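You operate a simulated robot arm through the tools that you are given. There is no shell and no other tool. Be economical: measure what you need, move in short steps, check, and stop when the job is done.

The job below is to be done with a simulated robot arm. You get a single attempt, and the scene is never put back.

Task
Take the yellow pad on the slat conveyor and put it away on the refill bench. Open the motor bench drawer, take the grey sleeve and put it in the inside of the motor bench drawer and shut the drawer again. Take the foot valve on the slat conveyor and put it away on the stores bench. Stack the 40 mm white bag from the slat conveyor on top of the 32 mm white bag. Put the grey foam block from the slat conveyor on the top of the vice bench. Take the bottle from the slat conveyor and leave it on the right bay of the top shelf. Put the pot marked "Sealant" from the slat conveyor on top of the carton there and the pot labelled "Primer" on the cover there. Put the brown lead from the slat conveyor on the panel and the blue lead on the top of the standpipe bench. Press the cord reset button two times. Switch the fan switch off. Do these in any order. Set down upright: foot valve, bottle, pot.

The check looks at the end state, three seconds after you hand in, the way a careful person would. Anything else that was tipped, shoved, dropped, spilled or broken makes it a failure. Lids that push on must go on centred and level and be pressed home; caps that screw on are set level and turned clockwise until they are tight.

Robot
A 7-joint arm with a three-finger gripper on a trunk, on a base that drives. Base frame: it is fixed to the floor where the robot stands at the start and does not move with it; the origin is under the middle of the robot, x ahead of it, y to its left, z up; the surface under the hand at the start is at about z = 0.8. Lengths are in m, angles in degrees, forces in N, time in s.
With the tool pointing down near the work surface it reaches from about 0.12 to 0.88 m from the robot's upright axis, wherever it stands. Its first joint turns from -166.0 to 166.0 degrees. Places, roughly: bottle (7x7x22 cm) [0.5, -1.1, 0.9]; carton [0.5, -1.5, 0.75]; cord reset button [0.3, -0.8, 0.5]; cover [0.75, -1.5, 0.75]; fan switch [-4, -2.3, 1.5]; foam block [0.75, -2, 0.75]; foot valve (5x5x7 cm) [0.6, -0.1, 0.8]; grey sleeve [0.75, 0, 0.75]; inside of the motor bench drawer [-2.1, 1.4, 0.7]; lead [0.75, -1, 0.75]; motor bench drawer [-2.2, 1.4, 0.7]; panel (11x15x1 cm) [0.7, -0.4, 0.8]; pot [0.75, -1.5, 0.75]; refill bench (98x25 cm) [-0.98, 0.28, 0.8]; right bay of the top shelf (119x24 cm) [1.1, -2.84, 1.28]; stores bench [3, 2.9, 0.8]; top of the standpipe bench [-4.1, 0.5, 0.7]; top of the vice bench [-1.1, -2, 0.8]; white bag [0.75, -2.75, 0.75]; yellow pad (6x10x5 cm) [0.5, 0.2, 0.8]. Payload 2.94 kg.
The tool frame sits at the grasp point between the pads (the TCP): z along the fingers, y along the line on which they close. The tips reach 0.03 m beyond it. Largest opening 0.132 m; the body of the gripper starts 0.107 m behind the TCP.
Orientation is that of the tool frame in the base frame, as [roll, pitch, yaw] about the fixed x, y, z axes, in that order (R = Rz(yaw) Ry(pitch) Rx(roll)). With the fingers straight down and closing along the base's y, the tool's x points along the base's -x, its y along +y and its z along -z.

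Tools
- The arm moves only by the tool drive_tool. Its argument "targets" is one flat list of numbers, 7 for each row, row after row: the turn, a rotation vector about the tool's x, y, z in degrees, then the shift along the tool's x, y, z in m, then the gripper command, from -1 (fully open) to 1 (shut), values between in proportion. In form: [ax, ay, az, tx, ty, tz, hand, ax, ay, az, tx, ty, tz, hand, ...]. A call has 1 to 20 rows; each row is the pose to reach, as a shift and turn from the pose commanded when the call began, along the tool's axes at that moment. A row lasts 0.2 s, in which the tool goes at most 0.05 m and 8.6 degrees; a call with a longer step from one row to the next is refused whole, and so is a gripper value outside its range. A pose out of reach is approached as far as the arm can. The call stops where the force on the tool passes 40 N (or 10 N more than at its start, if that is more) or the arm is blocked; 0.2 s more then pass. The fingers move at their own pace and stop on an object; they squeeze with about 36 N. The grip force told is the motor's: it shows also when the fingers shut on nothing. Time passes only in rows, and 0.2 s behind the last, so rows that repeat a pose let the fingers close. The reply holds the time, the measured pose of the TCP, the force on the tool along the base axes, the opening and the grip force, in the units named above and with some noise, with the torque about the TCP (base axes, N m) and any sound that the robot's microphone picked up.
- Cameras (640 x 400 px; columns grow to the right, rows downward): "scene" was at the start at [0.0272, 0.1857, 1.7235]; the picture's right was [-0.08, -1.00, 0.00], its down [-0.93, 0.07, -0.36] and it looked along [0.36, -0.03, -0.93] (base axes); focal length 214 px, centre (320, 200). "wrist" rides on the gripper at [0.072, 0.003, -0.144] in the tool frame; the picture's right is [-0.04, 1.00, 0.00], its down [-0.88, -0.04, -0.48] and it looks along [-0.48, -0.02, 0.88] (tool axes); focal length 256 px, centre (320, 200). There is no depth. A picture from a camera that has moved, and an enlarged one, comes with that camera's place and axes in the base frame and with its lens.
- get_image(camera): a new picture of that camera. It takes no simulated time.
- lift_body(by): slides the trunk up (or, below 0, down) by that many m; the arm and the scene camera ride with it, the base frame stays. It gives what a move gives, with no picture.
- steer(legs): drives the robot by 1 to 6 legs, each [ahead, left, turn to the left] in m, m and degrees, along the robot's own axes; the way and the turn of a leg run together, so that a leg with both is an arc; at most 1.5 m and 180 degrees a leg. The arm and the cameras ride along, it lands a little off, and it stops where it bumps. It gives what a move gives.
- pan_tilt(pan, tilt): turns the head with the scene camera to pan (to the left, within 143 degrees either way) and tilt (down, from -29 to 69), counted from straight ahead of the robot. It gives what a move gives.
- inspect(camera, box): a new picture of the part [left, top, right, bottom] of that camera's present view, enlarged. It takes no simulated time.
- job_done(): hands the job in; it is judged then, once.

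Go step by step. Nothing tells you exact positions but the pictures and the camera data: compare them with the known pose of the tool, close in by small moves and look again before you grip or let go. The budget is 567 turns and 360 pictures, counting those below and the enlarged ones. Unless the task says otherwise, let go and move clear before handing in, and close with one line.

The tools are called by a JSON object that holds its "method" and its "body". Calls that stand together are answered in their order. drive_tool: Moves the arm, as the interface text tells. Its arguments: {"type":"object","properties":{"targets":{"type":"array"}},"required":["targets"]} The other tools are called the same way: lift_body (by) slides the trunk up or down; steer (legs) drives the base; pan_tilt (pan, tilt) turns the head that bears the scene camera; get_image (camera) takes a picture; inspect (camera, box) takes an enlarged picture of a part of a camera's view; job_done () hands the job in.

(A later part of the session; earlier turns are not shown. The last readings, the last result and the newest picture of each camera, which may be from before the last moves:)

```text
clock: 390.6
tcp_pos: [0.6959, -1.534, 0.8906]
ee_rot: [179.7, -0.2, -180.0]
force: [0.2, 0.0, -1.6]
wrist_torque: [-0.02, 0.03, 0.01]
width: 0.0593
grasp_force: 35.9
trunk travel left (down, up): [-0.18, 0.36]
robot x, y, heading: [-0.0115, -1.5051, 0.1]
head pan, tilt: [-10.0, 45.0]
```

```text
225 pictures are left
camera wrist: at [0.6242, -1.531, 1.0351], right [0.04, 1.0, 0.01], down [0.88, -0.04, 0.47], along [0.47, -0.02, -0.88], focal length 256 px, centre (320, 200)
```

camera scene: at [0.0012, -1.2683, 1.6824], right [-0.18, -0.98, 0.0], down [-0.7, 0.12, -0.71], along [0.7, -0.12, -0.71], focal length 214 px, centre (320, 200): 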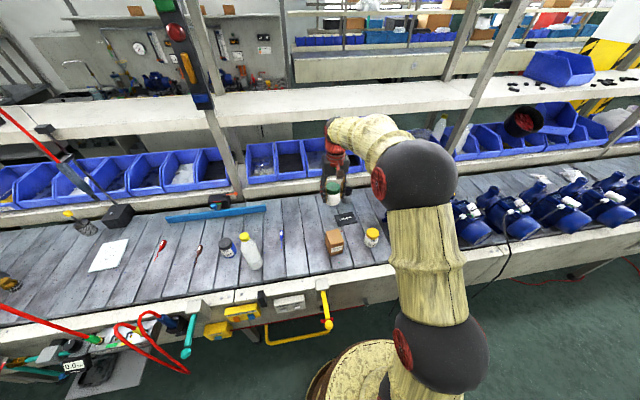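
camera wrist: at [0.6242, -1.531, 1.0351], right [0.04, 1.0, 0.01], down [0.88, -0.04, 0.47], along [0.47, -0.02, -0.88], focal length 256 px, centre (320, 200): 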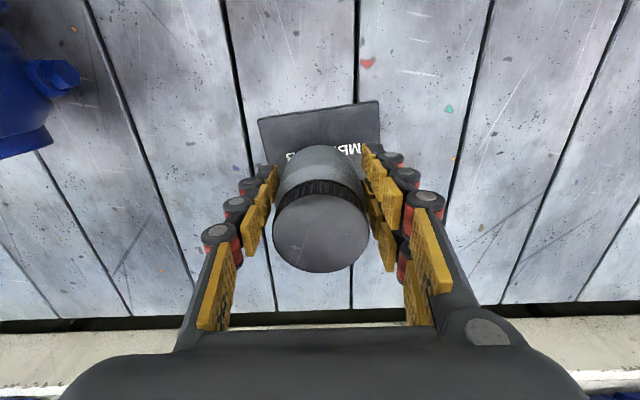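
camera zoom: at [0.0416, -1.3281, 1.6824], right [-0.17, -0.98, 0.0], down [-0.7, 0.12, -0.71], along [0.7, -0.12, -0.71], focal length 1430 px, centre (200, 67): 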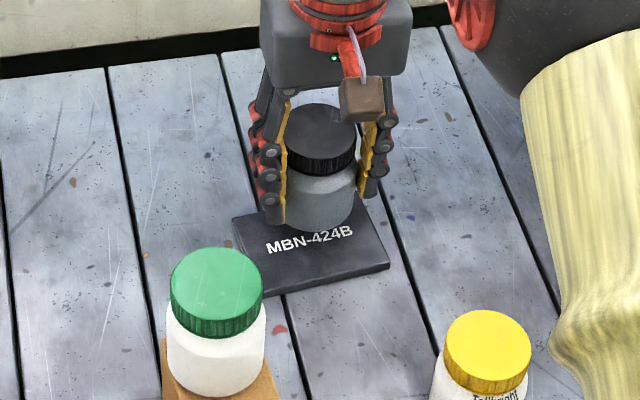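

{"method": "drive_tool", "body": {"targets": [0, 0, 0, 0.002, 0.006, 0.01, 1, 0, 0, 0, 0.002, 0.006, 0.015, 1, 0, 0, 0, 0.002, 0.006, 0.019, 1, 0, 0, 0, 0.002, 0.006, 0.022, 1, 0, 0, 0, 0.002, 0.006, 0.025, 1, 0, 0, 0, 0.002, 0.006, 0.027, 1, 0, 0, 0, 0.002, 0.006, 0.029, 1]}}

```text
clock: 392.2
tcp_pos: [0.6921, -1.528, 0.8648]
ee_rot: [179.7, 0.1, -180.0]
force: [-4.3, 0.8, 20.0]
wrist_torque: [0.07, 0.36, 0.0]
width: 0.059
grasp_force: 36.2
trunk travel left (down, up): [-0.18, 0.36]
robot x, y, heading: [-0.0107, -1.5044, -0.2]
head pan, tilt: [-10.0, 45.0]
```

{"method": "drive_tool", "body": {"targets": [0, 0, 0, 0, 0, -0.002, 0.05, 0, 0, 0, 0, 0, -0.002, -0.1, 0, 0, 0, 0, 0, -0.002, -0.3, 0, 0, 0, 0, 0, -0.002, -0.4, 0, 0, 0, 0, 0, -0.03, -0.4, 0, 0, 0, 0, 0, -0.07, -0.4, 0, 0, 0, 0, 0, -0.12, -0.4, 0, 0, 0, 0, 0, -0.17, -0.4, 0, 0, 0, 0, 0, -0.22, -0.4]}}

{"method": "inspect", "body": {"camera": "scene", "box": [290, 190, 386, 250]}}

```text
clock: 394.2
tcp_pos: [0.6952, -1.5295, 1.0836]
ee_rot: [179.7, -0.3, -180.0]
force: [-0.6, 0.7, -0.6]
wrist_torque: [-0.02, -0.05, 0.02]
width: 0.0925
grasp_force: 0.1
trunk travel left (down, up): [-0.18, 0.36]
robot x, y, heading: [-0.0093, -1.5086, -0.1]
head pan, tilt: [-10.0, 45.0]
```

```text
6.67 times, centred on (338, 220) of scene
camera zoom: at [0.0409, -1.3281, 1.6824], right [-0.17, -0.98, 0.0], down [-0.7, 0.12, -0.71], along [0.7, -0.12, -0.71], focal length 1430 px, centre (200, 67)
```

zoom: 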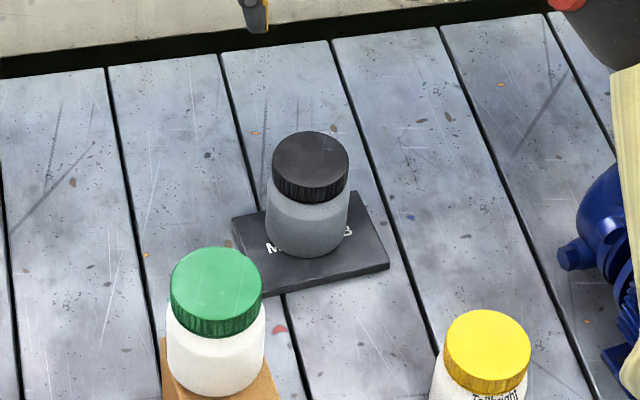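

Both pots are placed. Next the bottle: I raise the hand, shift left to it and look.

{"method": "drive_tool", "body": {"targets": [0, 0, 0, 0.04, 0, -0.03, -1, 0, 0, 0, 0.08, 0, -0.06, -1, 0, 0, 0, 0.12, 0, -0.09, -1, 0, 0, 0, 0.16, 0, -0.12, -1]}}

{"method": "steer", "body": {"legs": [[-0.1, 0.4, 0]]}}

{"method": "get_image", "body": {"camera": "wrist"}}

{"method": "get_image", "body": {"camera": "scene"}}

```text
clock: 395.2
tcp_pos: [0.5356, -1.5295, 1.2054]
ee_rot: [179.6, -0.1, -180.0]
force: [0.2, 1.0, -0.7]
wrist_torque: [-0.01, -0.01, 0.03]
width: 0.1319
grasp_force: 0.1
trunk travel left (down, up): [-0.18, 0.36]
robot x, y, heading: [-0.0117, -1.5043, -0.1]
head pan, tilt: [-10.0, 45.0]
```

```text
clock: 397.7
tcp_pos: [0.4401, -1.1445, 1.2047]
ee_rot: [179.7, -0.1, 179.7]
force: [0.5, 0.3, -0.4]
wrist_torque: [-0.02, 0.0, -0.03]
width: 0.1319
grasp_force: 0.1
trunk travel left (down, up): [-0.18, 0.36]
robot x, y, heading: [-0.1097, -1.1139, -0.4]
head pan, tilt: [-10.0, 45.0]
```

```text
223 pictures are left
camera wrist: at [0.3679, -1.1408, 1.3484], right [0.05, 1.0, 0.01], down [0.88, -0.05, 0.47], along [0.47, -0.02, -0.88], focal length 256 px, centre (320, 200)
```

wrist: 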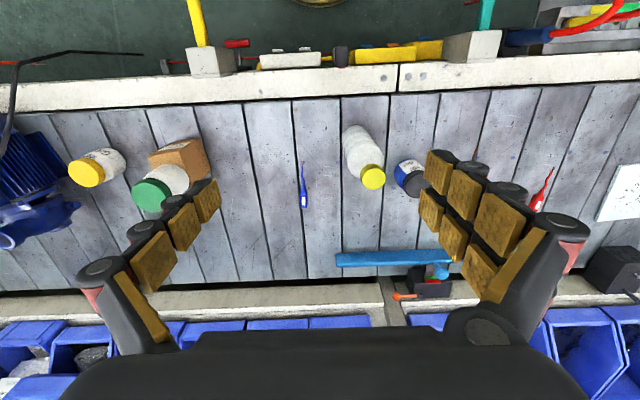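

```text
222 pictures are left
camera scene: at [-0.0549, -0.9382, 1.6824], right [-0.18, -0.98, 0.0], down [-0.7, 0.13, -0.71], along [0.7, -0.13, -0.71], focal length 214 px, centre (320, 200)
```

scene: 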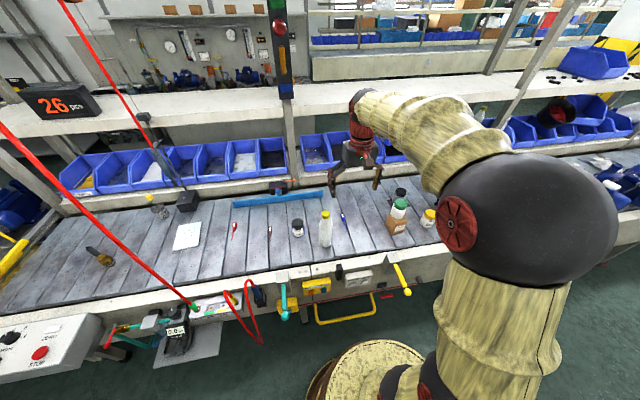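

The bottle stands at about (0.512, -1.071). I'll tilt the hand 50° forward so it can later reach onto the shelf, and pre-position in front of the bottle.

{"method": "drive_tool", "body": {"targets": [0, -7, 0, 0.006, 0.0105, 0, -0.5, 0, -14, 0, 0.012, 0.021, 0.02, -0.5, 0, -21, 0, 0.018, 0.0315, 0.05, -0.5, 0, -28, 0, 0.024, 0.042, 0.08, -0.5, 0, -35, 0, 0.03, 0.0525, 0.11, -0.5, 0, -42, 0, 0.036, 0.063, 0.145, -0.5, 0, -50, 0, 0.043, 0.0735, 0.18, -0.5, 0, -50, 0, 0.043, 0.0735, 0.209, -0.5]}}

{"method": "get_image", "body": {"camera": "wrist"}}

{"method": "get_image", "body": {"camera": "scene"}}

```text
clock: 399.5
tcp_pos: [0.3978, -1.0681, 1.0006]
ee_rot: [179.4, 50.1, 179.3]
force: [1.2, -0.7, 11.6]
wrist_torque: [0.09, 0.93, -0.06]
width: 0.0992
grasp_force: 0.6
trunk travel left (down, up): [-0.18, 0.36]
robot x, y, heading: [-0.1081, -1.1139, -0.5]
head pan, tilt: [-10.0, 45.0]
```

```text
221 pictures are left
camera wrist: at [0.2417, -1.0646, 1.0379], right [0.03, 1.0, 0.04], down [0.2, -0.05, 0.98], along [0.98, -0.03, -0.2], focal length 256 px, centre (320, 200)
```

wrist: 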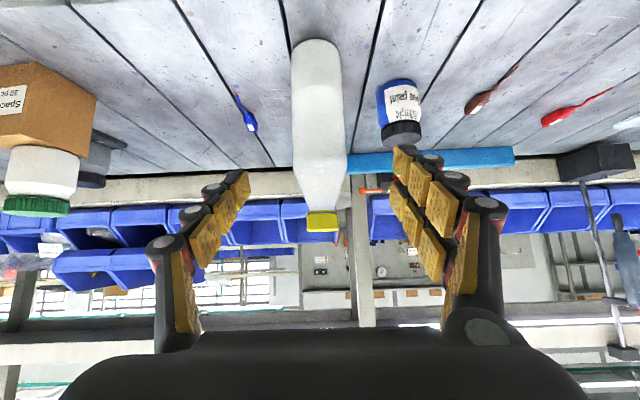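

```text
220 pictures are left
camera scene: at [-0.0567, -0.9385, 1.6826], right [-0.18, -0.98, 0.0], down [-0.69, 0.13, -0.71], along [0.7, -0.13, -0.71], focal length 214 px, centre (320, 200)
```

scene: 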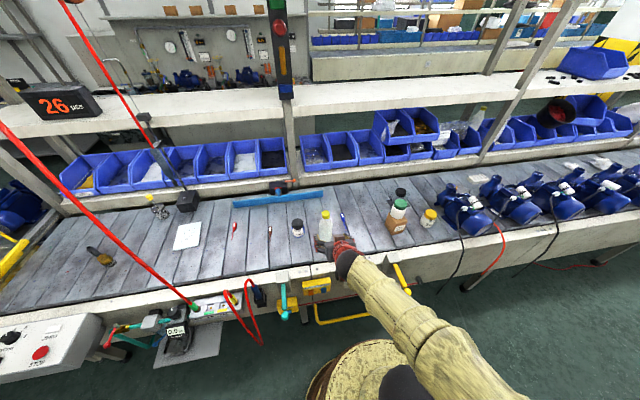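

{"method": "drive_tool", "body": {"targets": [0, 0, 0, 0, 0, -0.005, -0.5, 0, 0, 0, 0, 0, -0.005, -0.5]}}

{"method": "inspect", "body": {"camera": "scene", "box": [270, 190, 430, 300]}}

```text
clock: 400.1
tcp_pos: [0.3936, -1.0693, 1.0006]
ee_rot: [179.6, 49.9, 179.2]
force: [-0.6, 0.4, 0.0]
wrist_torque: [0.01, 0.02, 0.01]
width: 0.0988
grasp_force: 0.2
trunk travel left (down, up): [-0.18, 0.36]
robot x, y, heading: [-0.1072, -1.1107, -0.6]
head pan, tilt: [-10.0, 45.0]
```

```text
3.64 times, centred on (350, 245) of scene
camera zoom: at [-0.0552, -0.9383, 1.6824], right [-0.18, -0.98, 0.0], down [-0.7, 0.13, -0.71], along [0.7, -0.13, -0.71], focal length 780 px, centre (211, 36)
```

zoom: 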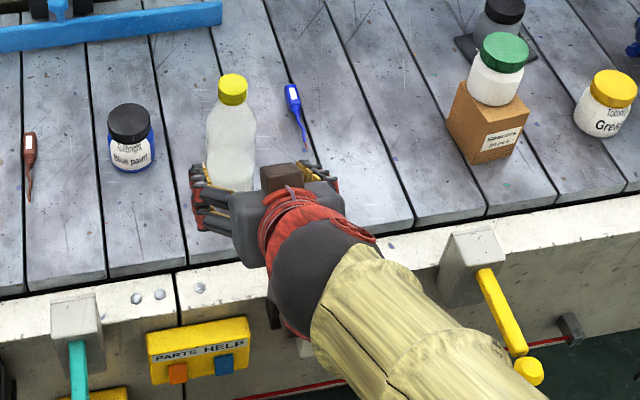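

{"method": "drive_tool", "body": {"targets": [0, 0, 0, 0, -0.001, 0.04, -0.5, 0, 0, 0, 0, -0.002, 0.08, -0.5, 0, 0, 0, 0, -0.002, 0.12, -0.5, 0, 0, 0, 0, -0.002, 0.15, -0.5, 0, 0, 0, 0, -0.002, 0.156, -0.5]}}

{"method": "get_image", "body": {"camera": "wrist"}}

{"method": "inspect", "body": {"camera": "scene", "box": [270, 190, 430, 300]}}

```text
clock: 401.3
tcp_pos: [0.5138, -1.0707, 0.8975]
ee_rot: [179.6, 49.9, 179.1]
force: [0.1, 0.0, -0.5]
wrist_torque: [0.04, -0.02, 0.03]
width: 0.0991
grasp_force: 0.1
trunk travel left (down, up): [-0.18, 0.36]
robot x, y, heading: [-0.1097, -1.112, -0.3]
head pan, tilt: [-10.0, 45.0]
```

```text
218 pictures are left
camera wrist: at [0.3569, -1.0655, 0.9353], right [0.04, 1.0, 0.04], down [0.2, -0.04, 0.98], along [0.98, -0.03, -0.2], focal length 256 px, centre (320, 200)
```

wrist: 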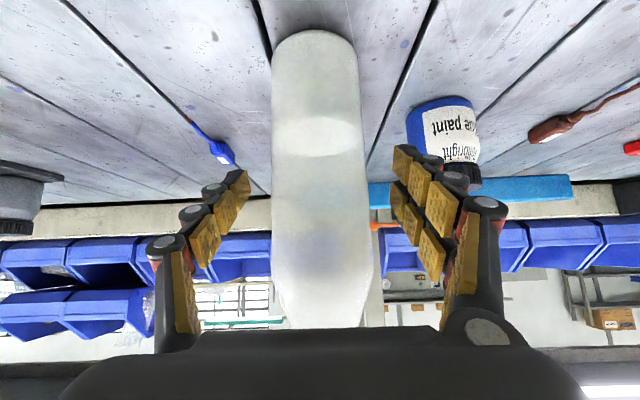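

```text
3.64 times, centred on (350, 245) of scene
camera zoom: at [-0.0545, -0.9383, 1.6824], right [-0.18, -0.98, 0.0], down [-0.7, 0.13, -0.71], along [0.69, -0.13, -0.71], focal length 780 px, centre (211, 36)
```

zoom: 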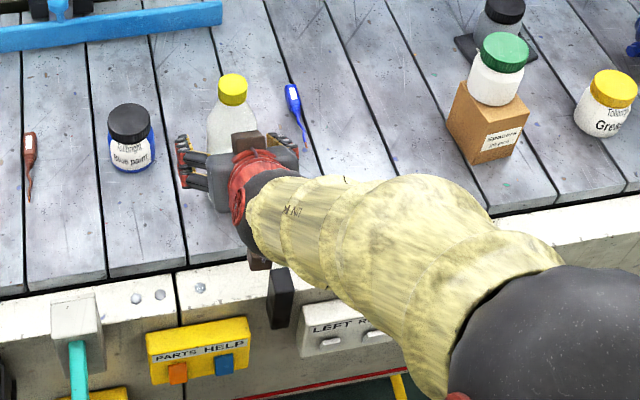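

{"method": "drive_tool", "body": {"targets": [0, 0, 0, -0.0077, 0, 0.0092, -0.5, 0, 0, 0, -0.0077, 0, 0.0092, 0.3, 0, 0, 0, -0.0077, 0, 0.0092, 1, 0, 0, 0, -0.0077, 0, 0.0092, 1, 0, 0, 0, -0.0077, 0, 0.0092, 1, 0, 0, 0, -0.0077, 0, 0.0092, 1]}}

{"method": "get_image", "body": {"camera": "wrist"}}

```text
clock: 402.7
tcp_pos: [0.525, -1.0698, 0.8985]
ee_rot: [179.5, 49.8, 179.2]
force: [-0.6, 1.1, 0.6]
wrist_torque: [0.17, 0.06, 0.01]
width: 0.0595
grasp_force: 34.6
trunk travel left (down, up): [-0.18, 0.36]
robot x, y, heading: [-0.1082, -1.1148, -0.7]
head pan, tilt: [-10.0, 45.0]
```

```text
216 pictures are left
camera wrist: at [0.368, -1.0657, 0.935], right [0.04, 1.0, 0.04], down [0.2, -0.04, 0.98], along [0.98, -0.03, -0.2], focal length 256 px, centre (320, 200)
```

wrist: 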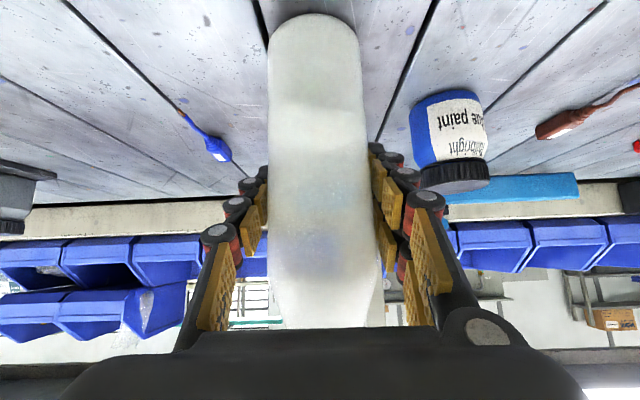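

{"method": "drive_tool", "body": {"targets": [0, 0, 0, -0.008, 0, -0.0065, 1, 0, 0, 0, -0.023, 0, -0.0193, 1, 0, 0, 0, -0.046, 0, -0.0386, 1, 0, 0, 0, -0.077, 0, -0.0643, 1]}}

{"method": "get_image", "body": {"camera": "scene"}}

```text
clock: 403.7
tcp_pos: [0.5254, -1.0723, 0.998]
ee_rot: [179.5, 49.6, 179.3]
force: [-0.3, 0.6, -3.3]
wrist_torque: [0.01, -0.09, -0.03]
width: 0.0592
grasp_force: 36.1
trunk travel left (down, up): [-0.18, 0.36]
robot x, y, heading: [-0.1095, -1.1153, -0.7]
head pan, tilt: [-10.0, 45.0]
```

```text
215 pictures are left
camera scene: at [-0.0548, -0.9383, 1.6824], right [-0.18, -0.98, 0.0], down [-0.7, 0.13, -0.71], along [0.7, -0.13, -0.71], focal length 214 px, centre (320, 200)
```

scene: 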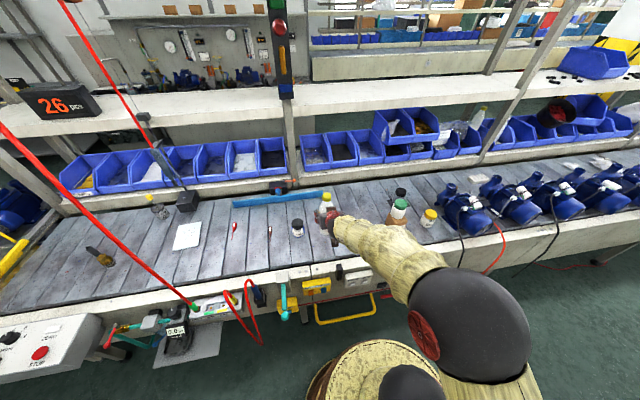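

{"method": "lift_body", "body": {"by": 0.35}}

{"method": "steer", "body": {"legs": [[-0.1, 0, 0], [0, -1.25, 0]]}}

{"method": "pan_tilt", "body": {"pan": 0, "tilt": 30}}

{"method": "get_image", "body": {"camera": "scene"}}

{"method": "get_image", "body": {"camera": "wrist"}}

```text
clock: 407.1
tcp_pos: [0.5258, -1.0729, 1.3483]
ee_rot: [179.5, 49.9, 179.2]
force: [1.0, 0.1, -1.9]
wrist_torque: [-0.07, -0.04, 0.0]
width: 0.0594
grasp_force: 36.3
trunk travel left (down, up): [-0.53, 0.01]
robot x, y, heading: [-0.1075, -1.1127, -0.6]
head pan, tilt: [-10.0, 45.0]
```

```text
clock: 414.1
tcp_pos: [0.3958, -2.3122, 1.349]
ee_rot: [179.5, 49.8, 177.5]
force: [0.1, 0.0, -2.0]
wrist_torque: [0.03, -0.03, 0.01]
width: 0.059
grasp_force: 36.3
trunk travel left (down, up): [-0.53, 0.01]
robot x, y, heading: [-0.2372, -2.3347, -2.1]
head pan, tilt: [-10.0, 45.0]
```

```text
clock: 414.9
tcp_pos: [0.3957, -2.313, 1.3486]
ee_rot: [179.4, 49.8, 177.6]
force: [-0.4, -0.6, -2.4]
wrist_torque: [0.03, 0.02, 0.0]
width: 0.0592
grasp_force: 36.1
trunk travel left (down, up): [-0.53, 0.01]
robot x, y, heading: [-0.2381, -2.3388, -2.2]
head pan, tilt: [0.0, 30.0]
```

```text
214 pictures are left
camera scene: at [-0.1697, -2.1494, 2.0549], right [-0.04, -1.0, 0.0], down [-0.5, 0.02, -0.87], along [0.86, -0.03, -0.5], focal length 214 px, centre (320, 200)
```

scene: 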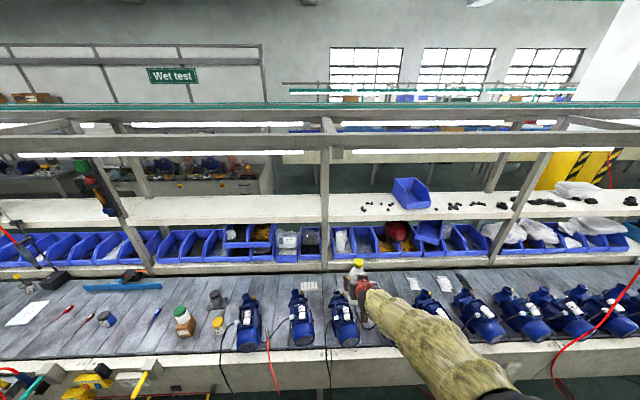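

```text
213 pictures are left
camera wrist: at [0.2394, -2.3041, 1.387], right [0.06, 1.0, 0.04], down [0.2, -0.05, 0.98], along [0.98, -0.05, -0.21], focal length 256 px, centre (320, 200)
```

wrist: 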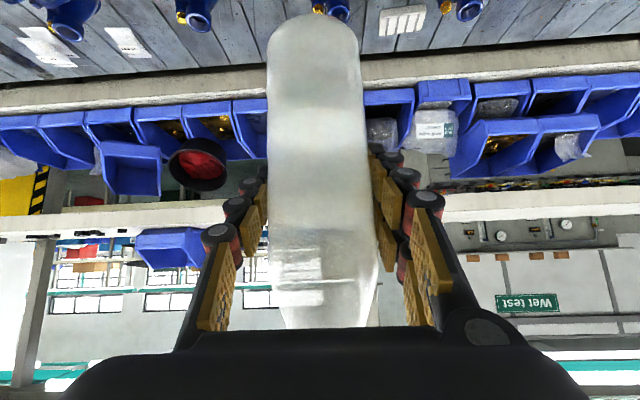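

The free part of the right bay is between the post (y≈-2.21) and the small black parts (y≈-2.50). I'll drive in, aiming for y≈-2.365, and raise the bottle above shelf height.

{"method": "steer", "body": {"legs": [[0.23, -0.02, 2.2]]}}

{"method": "drive_tool", "body": {"targets": [0, 0, 0, -0.03, 0, -0.0257, 1, 0, 0, 0, -0.06, 0, -0.0514, 1, 0, 0, 0, -0.0766, 0, -0.0643, 1]}}

{"method": "get_image", "body": {"camera": "scene"}}

```text
clock: 416.6
tcp_pos: [0.6174, -2.3148, 1.3478]
ee_rot: [179.5, 49.7, 179.7]
force: [0.8, -1.1, -3.0]
wrist_torque: [-0.02, -0.05, 0.0]
width: 0.0592
grasp_force: 36.1
trunk travel left (down, up): [-0.53, 0.01]
robot x, y, heading: [-0.0157, -2.3611, -0.1]
head pan, tilt: [0.0, 30.0]
```

```text
clock: 417.4
tcp_pos: [0.6153, -2.3143, 1.4511]
ee_rot: [179.6, 49.6, 179.8]
force: [0.0, 0.1, -2.4]
wrist_torque: [-0.01, -0.06, -0.03]
width: 0.0594
grasp_force: 35.8
trunk travel left (down, up): [-0.53, 0.01]
robot x, y, heading: [-0.0193, -2.3639, -0.2]
head pan, tilt: [0.0, 30.0]
```

```text
212 pictures are left
camera scene: at [0.0447, -2.1711, 2.055], right [0.0, -1.0, 0.0], down [-0.5, 0.0, -0.87], along [0.87, 0.0, -0.5], focal length 214 px, centre (320, 200)
```

scene: 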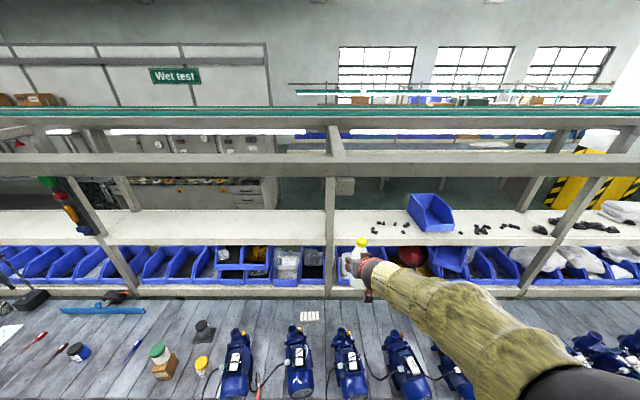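

{"method": "drive_tool", "body": {"targets": [0, 0, 0, -0.0257, -0.01, 0.0306, 1, 0, 0, 0, -0.0514, -0.02, 0.0613, 1, 0, 0, 0, -0.0772, -0.03, 0.0919, 1, 0, 0, 0, -0.1029, -0.04, 0.1226, 1, 0, 0, 0, -0.1286, -0.048, 0.1532, 1, 0, 0, 0, -0.1543, -0.048, 0.1838, 1, 0, 0, 0, -0.18, -0.048, 0.2145, 1]}}

{"method": "get_image", "body": {"camera": "scene"}}

{"method": "get_image", "body": {"camera": "wrist"}}

```text
clock: 419.0
tcp_pos: [0.8985, -2.3603, 1.4425]
ee_rot: [179.5, 49.4, 179.6]
force: [0.5, 0.1, -2.7]
wrist_torque: [0.02, -0.05, 0.0]
width: 0.0595
grasp_force: 36.1
trunk travel left (down, up): [-0.53, 0.01]
robot x, y, heading: [-0.0181, -2.3651, 0.1]
head pan, tilt: [0.0, 30.0]
```

```text
211 pictures are left
camera scene: at [0.0471, -2.1716, 2.0549], right [0.0, -1.0, 0.0], down [-0.5, 0.0, -0.87], along [0.87, 0.0, -0.5], focal length 214 px, centre (320, 200)
```

scene: 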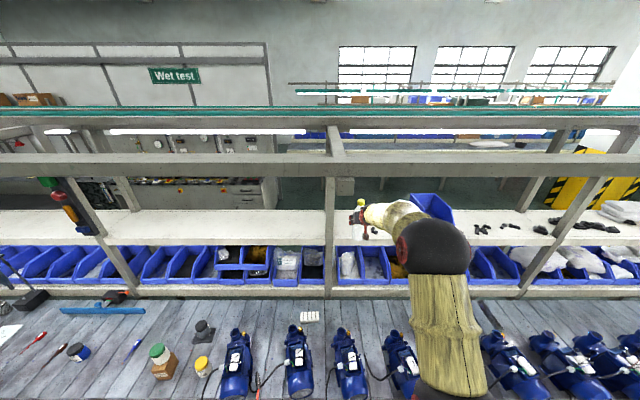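

```text
210 pictures are left
camera wrist: at [0.7417, -2.3585, 1.4801], right [0.03, 1.0, 0.04], down [0.21, -0.04, 0.98], along [0.98, -0.02, -0.21], focal length 256 px, centre (320, 200)
```

wrist: 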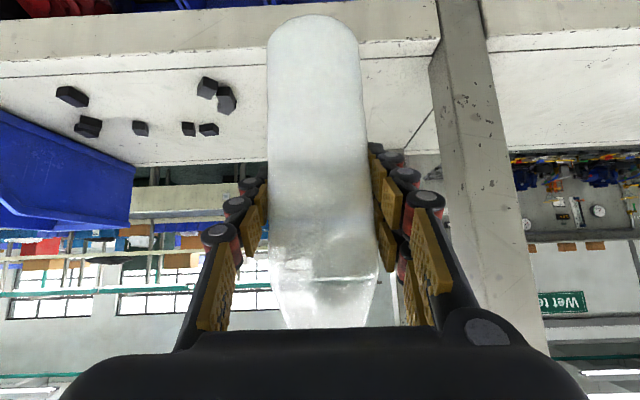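

{"method": "drive_tool", "body": {"targets": [0, 0, 0, -0.0257, 0, 0.0306, 1, 0, 0, 0, -0.0514, 0, 0.0613, 1, 0, 0, 0, -0.0772, 0, 0.0919, 1, 0, 0, 0, -0.0965, 0, 0.115, 1]}}

{"method": "get_image", "body": {"camera": "wrist"}}

{"method": "inspect", "body": {"camera": "scene", "box": [280, 170, 440, 280]}}

```text
clock: 420.0
tcp_pos: [1.0487, -2.3633, 1.4418]
ee_rot: [179.5, 49.6, 179.7]
force: [0.6, 0.4, -2.0]
wrist_torque: [-0.01, -0.01, 0.02]
width: 0.0594
grasp_force: 35.9
trunk travel left (down, up): [-0.53, 0.01]
robot x, y, heading: [-0.0145, -2.3626, -0.2]
head pan, tilt: [0.0, 30.0]
```

```text
209 pictures are left
camera wrist: at [0.8926, -2.3598, 1.4802], right [0.03, 1.0, 0.04], down [0.21, -0.04, 0.98], along [0.98, -0.02, -0.21], focal length 256 px, centre (320, 200)
```

wrist: 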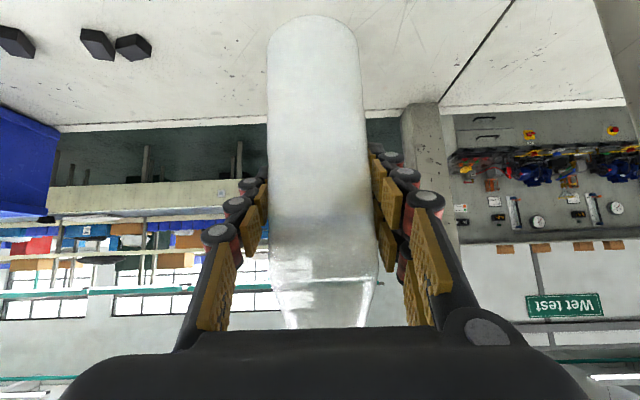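

```text
3.64 times, centred on (360, 225) of scene
camera zoom: at [0.0474, -2.1711, 2.0548], right [0.0, -1.0, 0.0], down [-0.5, 0.0, -0.87], along [0.87, 0.0, -0.5], focal length 780 px, centre (174, 109)
```

zoom: 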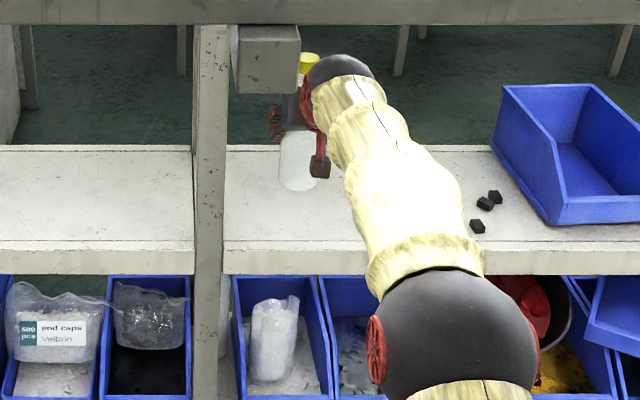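

{"method": "drive_tool", "body": {"targets": [0, 0, 0, 0.0192, 0, 0.016, 1, 0, 0, 0, 0.0345, 0, 0.0289, 1, 0, 0, 0, 0.0406, 0, 0.0341, 1, 0, 0, 0, 0.0429, 0, 0.036, 1, 0, 0, 0, 0.0452, 0, 0.0379, 1, 0, 0, 0, 0.0475, 0, 0.0399, 1]}}

{"method": "inspect", "body": {"camera": "scene", "box": [280, 170, 440, 280]}}

```text
clock: 421.4
tcp_pos: [1.0488, -2.3599, 1.3874]
ee_rot: [179.5, 50.1, 179.7]
force: [-0.2, -0.3, 5.4]
wrist_torque: [0.18, 0.1, 0.02]
width: 0.0593
grasp_force: 36.3
trunk travel left (down, up): [-0.53, 0.01]
robot x, y, heading: [-0.0193, -2.3595, -0.2]
head pan, tilt: [0.0, 30.0]
```

```text
3.64 times, centred on (360, 225) of scene
camera zoom: at [0.0439, -2.171, 2.0551], right [0.0, -1.0, 0.0], down [-0.5, 0.0, -0.87], along [0.87, 0.0, -0.5], focal length 780 px, centre (174, 109)
```

zoom: 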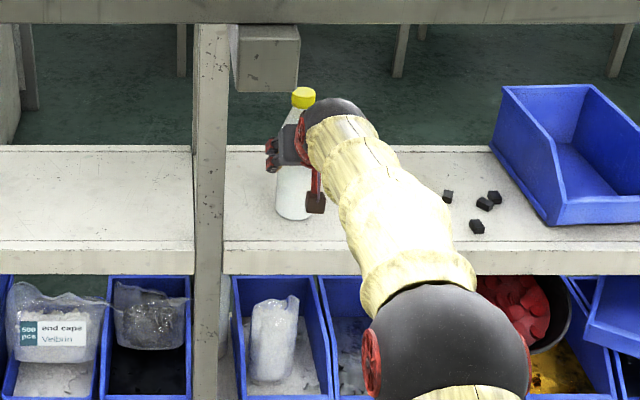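

{"method": "drive_tool", "body": {"targets": [0, 0, 0, 0.0015, 0, 0.0013, 1, 0, 0, 0, 0.0015, 0, 0.0013, 0.3, 0, 0, 0, 0.0015, 0, 0.0013, 0, 0, 0, 0, 0.0015, 0, 0.0013, -0.3, 0, 0, 0, 0.0015, 0, 0.0013, -0.4, 0, 0, 0, 0.0015, 0, 0.0013, -0.4]}}

{"method": "get_image", "body": {"camera": "wrist"}}

```text
clock: 422.8
tcp_pos: [1.0487, -2.3621, 1.3825]
ee_rot: [179.6, 49.7, 179.7]
force: [0.2, 0.7, -0.5]
wrist_torque: [0.0, 0.02, 0.03]
width: 0.0926
grasp_force: 0.0
trunk travel left (down, up): [-0.53, 0.01]
robot x, y, heading: [-0.019, -2.3606, -0.2]
head pan, tilt: [0.0, 30.0]
```

```text
206 pictures are left
camera wrist: at [0.8912, -2.3587, 1.42], right [0.03, 1.0, 0.04], down [0.2, -0.04, 0.98], along [0.98, -0.02, -0.21], focal length 256 px, centre (320, 200)
```

wrist: 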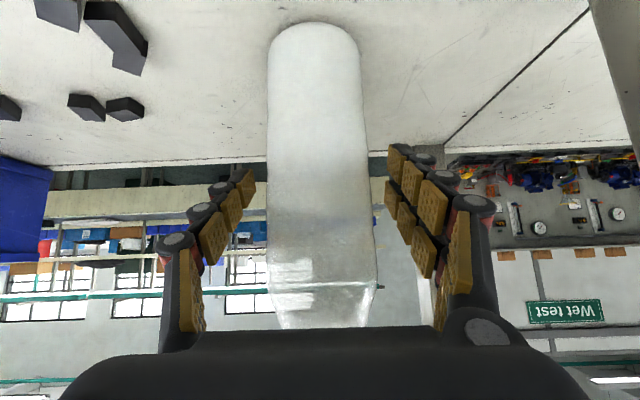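

{"method": "drive_tool", "body": {"targets": [0, 0, 0, 0, 0, -0.03, -0.4, 0, 0, 0, 0, 0, -0.07, -0.4, 0, 0, 0, 0, 0, -0.11, -0.4, 0, 0, 0, 0, 0, -0.15, -0.4, 0, 0, 0, 0.02, 0, -0.19, -0.4, 0, 0, 0, 0.04, 0, -0.23, -0.4]}}

{"method": "inspect", "body": {"camera": "scene", "box": [280, 150, 440, 260]}}

```text
clock: 424.2
tcp_pos: [0.8423, -2.3621, 1.5054]
ee_rot: [179.6, 49.9, 179.7]
force: [-0.8, -0.4, 0.3]
wrist_torque: [-0.01, -0.07, 0.01]
width: 0.0927
grasp_force: 0.4
trunk travel left (down, up): [-0.53, 0.01]
robot x, y, heading: [-0.0195, -2.3604, -0.3]
head pan, tilt: [0.0, 30.0]
```

```text
3.64 times, centred on (360, 205) of scene
camera zoom: at [0.0416, -2.1711, 2.0551], right [0.0, -1.0, 0.0], down [-0.5, 0.0, -0.87], along [0.87, 0.0, -0.5], focal length 780 px, centre (174, 182)
```

zoom: 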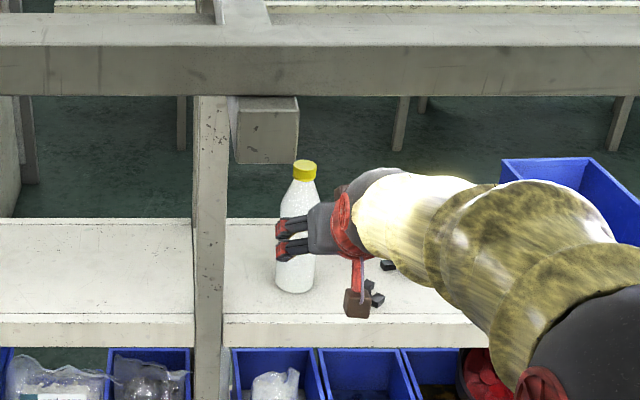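

The bottle stands upright on the right bay. I withdraw, bring the hand back to pointing down, lower the trunk and go to the leads.

{"method": "drive_tool", "body": {"targets": [0, 0, 0, 0.026, 0, -0.031, -0.4, 0, 0, 0, 0.052, 0, -0.062, -0.4, 0, 0, 0, 0.078, 0, -0.093, -0.4, 0, 7, 0, 0.104, 0, -0.124, -0.4, 0, 14, 0, 0.13, 0, -0.155, -0.4, 0, 21, 0, 0.156, 0, -0.186, -0.4, 0, 28, 0, 0.182, 0, -0.217, -0.4, 0, 35, 0, 0.208, 0, -0.248, -0.4, 0, 42, 0, 0.234, 0, -0.279, -0.4, 0, 50, 0, 0.26, 0, -0.31, -0.4]}}

{"method": "lift_body", "body": {"by": -0.35}}

```text
clock: 426.4
tcp_pos: [0.4381, -2.3607, 1.502]
ee_rot: [179.7, -0.2, -179.9]
force: [0.2, 0.9, -0.8]
wrist_torque: [-0.03, -0.01, -0.01]
width: 0.0924
grasp_force: 0.0
trunk travel left (down, up): [-0.53, 0.01]
robot x, y, heading: [-0.0129, -2.3628, -0.1]
head pan, tilt: [0.0, 30.0]
```

```text
clock: 429.8
tcp_pos: [0.4389, -2.3622, 1.1529]
ee_rot: [179.7, -0.2, -179.8]
force: [-0.3, -0.2, 0.1]
wrist_torque: [0.0, 0.01, -0.01]
width: 0.0926
grasp_force: 0.0
trunk travel left (down, up): [-0.18, 0.36]
robot x, y, heading: [-0.0165, -2.3625, 0.0]
head pan, tilt: [0.0, 30.0]
```

{"method": "steer", "body": {"legs": [[-0.08, 0, 0], [0, 1.5, 0], [0.05, 0.1, 0]]}}

{"method": "pan_tilt", "body": {"pan": 0, "tilt": 50}}

{"method": "get_image", "body": {"camera": "wrist"}}

{"method": "get_image", "body": {"camera": "scene"}}

```text
clock: 439.0
tcp_pos: [0.4223, -0.6893, 1.1531]
ee_rot: [179.7, -0.2, 179.1]
force: [0.7, -0.3, 0.4]
wrist_torque: [0.0, -0.01, -0.02]
width: 0.0924
grasp_force: 0.0
trunk travel left (down, up): [-0.18, 0.36]
robot x, y, heading: [-0.0392, -0.6835, -0.9]
head pan, tilt: [0.0, 30.0]
```

```text
clock: 439.9
tcp_pos: [0.4202, -0.6892, 1.152]
ee_rot: [179.6, -0.2, 179.0]
force: [-0.1, 0.3, 0.0]
wrist_torque: [0.01, 0.04, -0.01]
width: 0.0927
grasp_force: 0.1
trunk travel left (down, up): [-0.18, 0.36]
robot x, y, heading: [-0.0327, -0.6833, -0.6]
head pan, tilt: [0.0, 50.0]
```

```text
204 pictures are left
camera wrist: at [0.3495, -0.686, 1.2957], right [0.06, 1.0, 0.01], down [0.88, -0.06, 0.47], along [0.47, -0.02, -0.88], focal length 256 px, centre (320, 200)
```

wrist: 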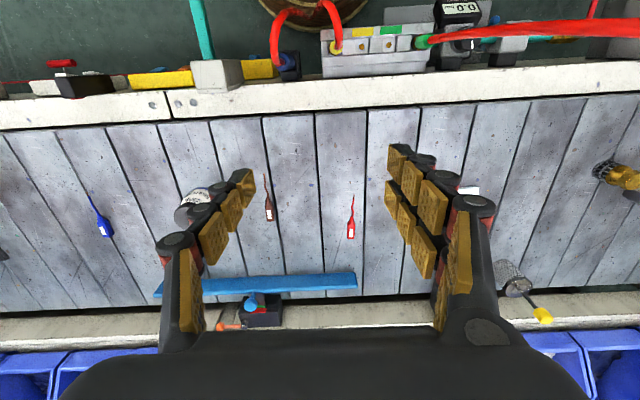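

```text
203 pictures are left
camera scene: at [0.0168, -0.4928, 1.6755], right [-0.02, -1.0, 0.0], down [-0.77, 0.01, -0.64], along [0.64, -0.01, -0.77], focal length 214 px, centre (320, 200)
```

scene: 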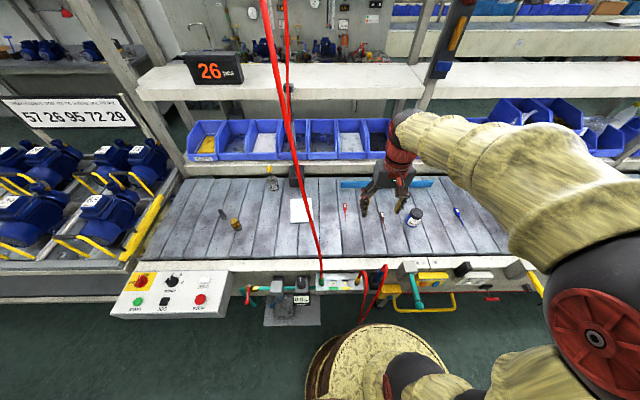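

{"method": "inspect", "body": {"camera": "wrist", "box": [240, 160, 304, 230]}}

{"method": "inspect", "body": {"camera": "scene", "box": [270, 180, 398, 260]}}

```text
5.71 times, centred on (272, 195) of wrist
camera zoom: at [0.3495, -0.686, 1.2957], right [0.06, 1.0, 0.01], down [0.88, -0.06, 0.47], along [0.47, -0.02, -0.88], focal length 1463 px, centre (594, 229)
```

zoom: 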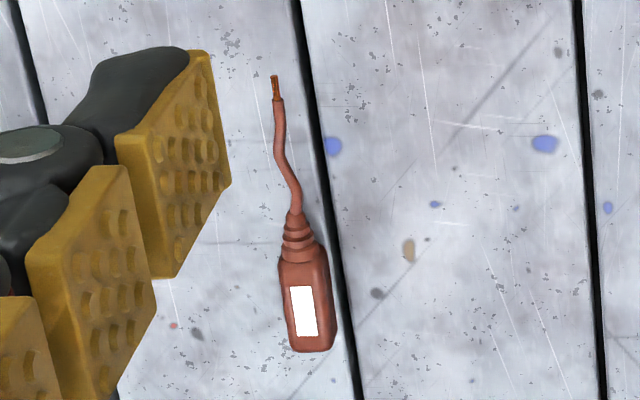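

```text
5.00 times, centred on (334, 220) of scene
camera zoom: at [0.0168, -0.4928, 1.6755], right [-0.02, -1.0, 0.0], down [-0.77, 0.01, -0.64], along [0.64, -0.01, -0.77], focal length 1072 px, centre (250, 100)
```

zoom: 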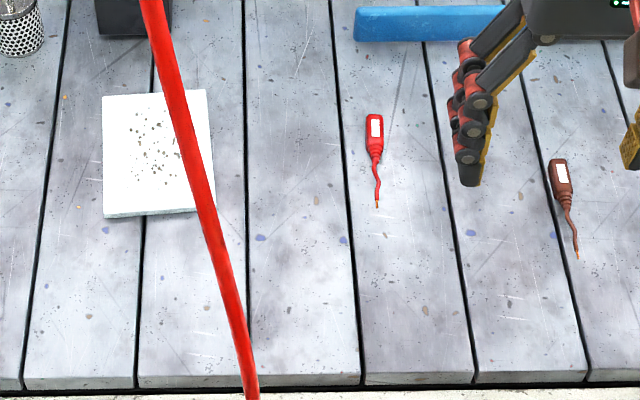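

The brown lead's body is at about (0.636, -0.812); the red hose hangs in front of the panel, so I'll stay on its right side. I approach the lead.

{"method": "drive_tool", "body": {"targets": [0, 0, -1, -0.036, -0.02, 0, -0.1, 0, 0, -2, -0.072, -0.04, 0, -0.1, 0, 0, -3, -0.108, -0.06, 0.02, -0.1, 0, 0, -4, -0.144, -0.08, 0.04, -0.1, 0, 0, -5, -0.18, -0.1, 0.06, -0.1, 0, 0, -5, -0.2177, -0.119, 0.08, -0.1, 0, 0, -5, -0.2177, -0.119, 0.13, -0.1, 0, 0, -5, -0.2177, -0.119, 0.18, -0.1, 0, 0, -5, -0.2177, -0.119, 0.22, -0.1, 0, 0, -5, -0.2177, -0.119, 0.25, -0.1]}}

{"method": "get_image", "body": {"camera": "wrist"}}

```text
clock: 442.1
tcp_pos: [0.6359, -0.8106, 0.8975]
ee_rot: [179.7, -0.2, -176.0]
force: [-0.3, 0.4, 0.5]
wrist_torque: [0.02, -0.04, 0.0]
width: 0.0722
grasp_force: 0.0
trunk travel left (down, up): [-0.18, 0.36]
robot x, y, heading: [-0.0395, -0.6817, -1.1]
head pan, tilt: [0.0, 50.0]
```

```text
200 pictures are left
camera wrist: at [0.5648, -0.813, 1.0413], right [-0.03, 1.0, 0.01], down [0.88, 0.02, 0.47], along [0.47, 0.02, -0.88], focal length 256 px, centre (320, 200)
```

wrist: 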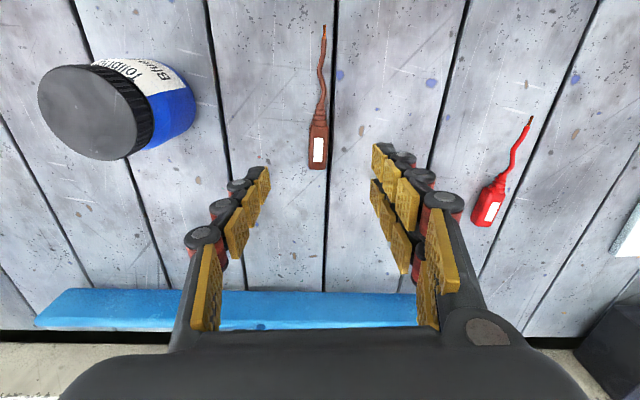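

{"method": "drive_tool", "body": {"targets": [0, 0, 0, 0, 0, 0.03, -0.1, 0, 0, 0, 0, 0, 0.055, -0.1, 0, 0, 0, 0, 0, 0.065, -0.1, 0, 0, 0, 0, 0, 0.0665, 0.3, 0, 0, 0, 0, 0, 0.0665, 1, 0, 0, 0, 0, 0, 0.0665, 1, 0, 0, 0, 0, 0, 0.0665, 1, 0, 0, 0, 0, 0, 0.0665, 1]}}

{"method": "get_image", "body": {"camera": "wrist"}}

```text
clock: 443.9
tcp_pos: [0.6368, -0.8111, 0.8329]
ee_rot: [179.7, -0.1, -176.0]
force: [-0.8, 0.4, 0.3]
wrist_torque: [0.02, 0.02, 0.01]
width: 0.0172
grasp_force: 23.7
trunk travel left (down, up): [-0.18, 0.36]
robot x, y, heading: [-0.0344, -0.6827, -1.0]
head pan, tilt: [0.0, 50.0]
```

```text
199 pictures are left
camera wrist: at [0.5651, -0.8147, 0.9767], right [-0.03, 1.0, 0.01], down [0.88, 0.02, 0.47], along [0.47, 0.02, -0.88], focal length 256 px, centre (320, 200)
```

wrist: 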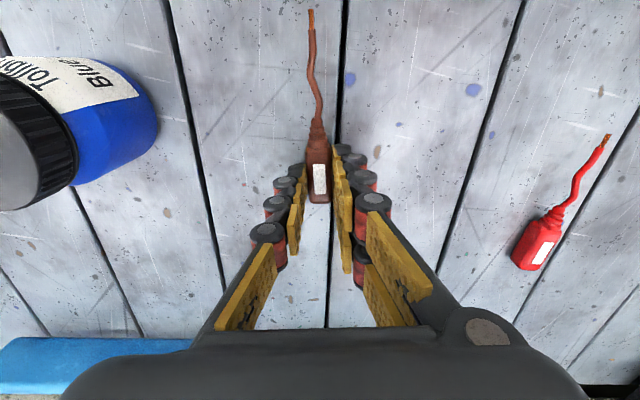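

{"method": "drive_tool", "body": {"targets": [0, 0, 0, 0, 0, 0, 1, 0, 0, 0, 0, 0, -0.02, 1, 0, 0, 0, 0, 0, -0.06, 1, 0, 0, 0, 0, 0, -0.1, 1, 0, 0, 0, 0, 0, -0.14, 1, 0, 0, 0, 0, 0, -0.17, 1]}}

{"method": "get_image", "body": {"camera": "wrist"}}

```text
clock: 445.3
tcp_pos: [0.6336, -0.81, 1.005]
ee_rot: [179.6, -0.2, -175.9]
force: [-0.4, 0.4, -0.6]
wrist_torque: [0.0, -0.01, 0.01]
width: 0.0168
grasp_force: 35.8
trunk travel left (down, up): [-0.18, 0.36]
robot x, y, heading: [-0.0359, -0.6829, -1.1]
head pan, tilt: [0.0, 50.0]
```

```text
198 pictures are left
camera wrist: at [0.5622, -0.8124, 1.15], right [-0.03, 1.0, 0.01], down [0.88, 0.02, 0.47], along [0.47, 0.02, -0.88], focal length 256 px, centre (320, 200)
```

wrist: 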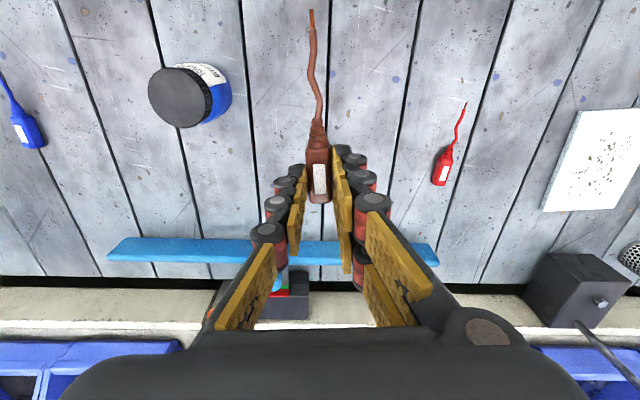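

{"method": "steer", "body": {"legs": [[0, -0.12, 1]]}}

{"method": "drive_tool", "body": {"targets": [0, 0, 0, -0.009, 0.045, 0, 1, 0, 0, 0, -0.018, 0.09, 0, 1, 0, 0, 0, -0.027, 0.135, 0, 1, 0, 0, 0, -0.036, 0.18, 0, 1, 0, 0, 0, -0.045, 0.225, 0, 1, 0, 0, 0, -0.054, 0.27, 0, 1, 0, 0, 0, -0.063, 0.315, 0, 1, 0, 0, 0, -0.072, 0.36, 0, 1]}}

{"method": "get_image", "body": {"camera": "wrist"}}

{"method": "get_image", "body": {"camera": "scene"}}

```text
clock: 446.5
tcp_pos: [0.6345, -0.9272, 1.0054]
ee_rot: [179.7, -0.3, -175.2]
force: [1.1, 0.2, -0.8]
wrist_torque: [0.03, -0.03, 0.02]
width: 0.0169
grasp_force: 35.2
trunk travel left (down, up): [-0.18, 0.36]
robot x, y, heading: [-0.037, -0.8106, -0.4]
head pan, tilt: [0.0, 50.0]
```

```text
clock: 448.3
tcp_pos: [0.6766, -0.5621, 1.008]
ee_rot: [179.8, -0.3, -175.3]
force: [-0.1, 0.4, -1.0]
wrist_torque: [-0.01, -0.02, -0.02]
width: 0.0169
grasp_force: 35.8
trunk travel left (down, up): [-0.18, 0.36]
robot x, y, heading: [-0.0382, -0.8094, -0.6]
head pan, tilt: [0.0, 50.0]
```

```text
197 pictures are left
camera wrist: at [0.6054, -0.5653, 1.152], right [-0.04, 1.0, 0.0], down [0.88, 0.03, 0.47], along [0.47, 0.02, -0.88], focal length 256 px, centre (320, 200)
```

wrist: 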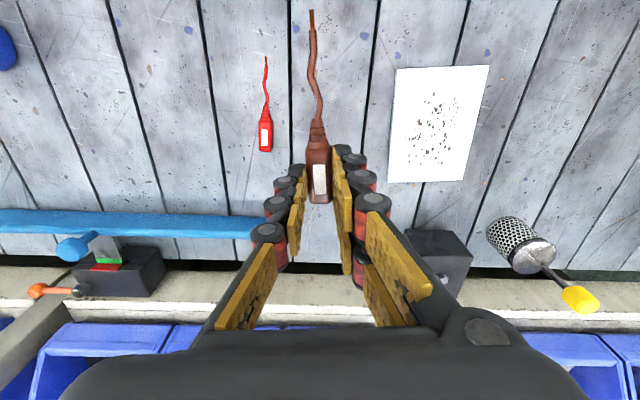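

```text
196 pictures are left
camera scene: at [0.0137, -0.6167, 1.6754], right [-0.01, -1.0, 0.0], down [-0.77, 0.0, -0.64], along [0.64, 0.0, -0.77], focal length 214 px, centre (320, 200)
```

scene: 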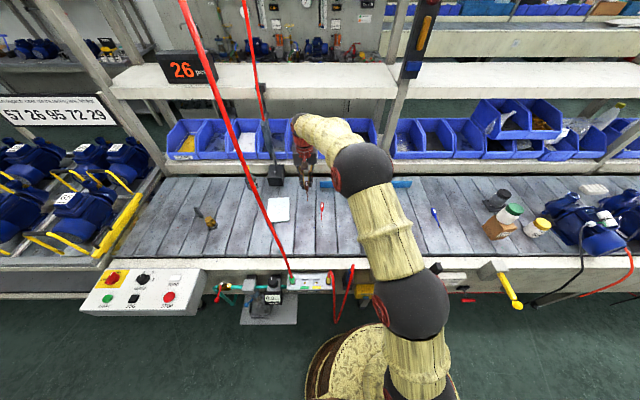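

{"method": "drive_tool", "body": {"targets": [0, 0, 0, -0.009, 0.04, 0, 1, 0, 0, 0, -0.018, 0.08, 0, 1, 0, 0, 0, -0.027, 0.12, 0, 1, 0, 0, 0, -0.0337, 0.1487, 0.01, 1, 0, 0, 0, -0.0337, 0.1487, 0.05, 1, 0, 0, 0, -0.0337, 0.1487, 0.09, 1, 0, 0, 0, -0.0337, 0.1487, 0.125, 1]}}

{"method": "get_image", "body": {"camera": "wrist"}}

```text
clock: 449.9
tcp_pos: [0.6996, -0.4095, 0.881]
ee_rot: [179.7, -0.3, -175.2]
force: [-0.4, 0.6, 0.4]
wrist_torque: [0.0, 0.01, -0.02]
width: 0.0165
grasp_force: 36.2
trunk travel left (down, up): [-0.18, 0.36]
robot x, y, heading: [-0.0334, -0.8071, -0.6]
head pan, tilt: [0.0, 50.0]
```

```text
195 pictures are left
camera wrist: at [0.6267, -0.4133, 1.0253], right [-0.04, 1.0, 0.01], down [0.88, 0.03, 0.47], along [0.47, 0.02, -0.88], focal length 256 px, centre (320, 200)
```

wrist: 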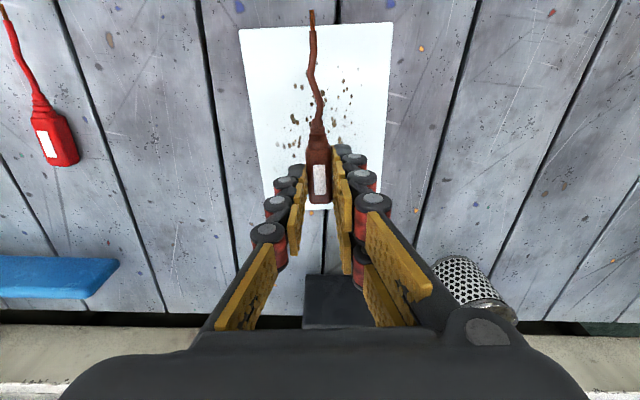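

{"method": "drive_tool", "body": {"targets": [0, 0, 0, -0.006, 0, 0.02, 1, 0, 0, 0, -0.006, 0, 0.031, 1, 0, 0, 0, -0.006, 0, 0.034, 1, 0, 0, 0, -0.006, 0, 0.036, 1, 0, 0, 0, -0.006, 0, 0.038, 1]}}

```text
clock: 451.1
tcp_pos: [0.7046, -0.408, 0.843]
ee_rot: [179.6, -0.2, -175.3]
force: [-0.6, -0.4, -1.0]
wrist_torque: [-0.02, -0.01, 0.02]
width: 0.0164
grasp_force: 36.3
trunk travel left (down, up): [-0.18, 0.36]
robot x, y, heading: [-0.0338, -0.8104, -0.6]
head pan, tilt: [0.0, 50.0]
```

{"method": "drive_tool", "body": {"targets": [0, 0, 0, 0, 0, 0.0015, 1, 0, 0, 0, 0, 0, 0.003, 1, 0, 0, 0, 0, 0, 0.0045, 1, 0, 0, 0, 0, 0, 0.0045, 1]}}

```text
clock: 452.1
tcp_pos: [0.7031, -0.4104, 0.8425]
ee_rot: [179.6, 0.0, -175.3]
force: [4.2, -2.1, 11.8]
wrist_torque: [-0.13, 0.15, 0.03]
width: 0.0166
grasp_force: 36.0
trunk travel left (down, up): [-0.18, 0.36]
robot x, y, heading: [-0.035, -0.8059, -0.7]
head pan, tilt: [0.0, 50.0]
```

Contact with the panel; release and rise.

{"method": "drive_tool", "body": {"targets": [0, 0, 0, 0, 0, -0.001, 0.6, 0, 0, 0, 0, 0, -0.001, 0.3, 0, 0, 0, 0, 0, -0.001, 0.3, 0, 0, 0, 0, 0, -0.03, 0.3, 0, 0, 0, 0, 0, -0.07, 0.3, 0, 0, 0, 0, 0, -0.12, 0.3, 0, 0, 0, 0, 0, -0.17, 0.3]}}

{"method": "get_image", "body": {"camera": "wrist"}}

```text
clock: 453.7
tcp_pos: [0.7061, -0.4141, 1.009]
ee_rot: [179.7, -0.3, -175.3]
force: [0.0, 0.6, -0.7]
wrist_torque: [0.01, -0.02, 0.01]
width: 0.0464
grasp_force: 0.0
trunk travel left (down, up): [-0.18, 0.36]
robot x, y, heading: [-0.036, -0.81, -0.4]
head pan, tilt: [0.0, 50.0]
```

```text
194 pictures are left
camera wrist: at [0.6347, -0.417, 1.1544], right [-0.04, 1.0, 0.0], down [0.88, 0.03, 0.47], along [0.47, 0.02, -0.88], focal length 256 px, centre (320, 200)
```

wrist: 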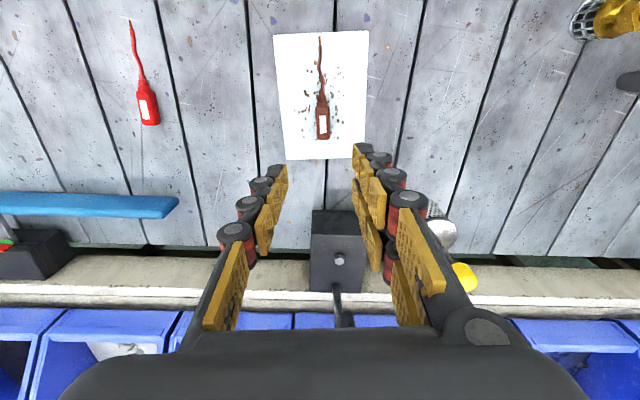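

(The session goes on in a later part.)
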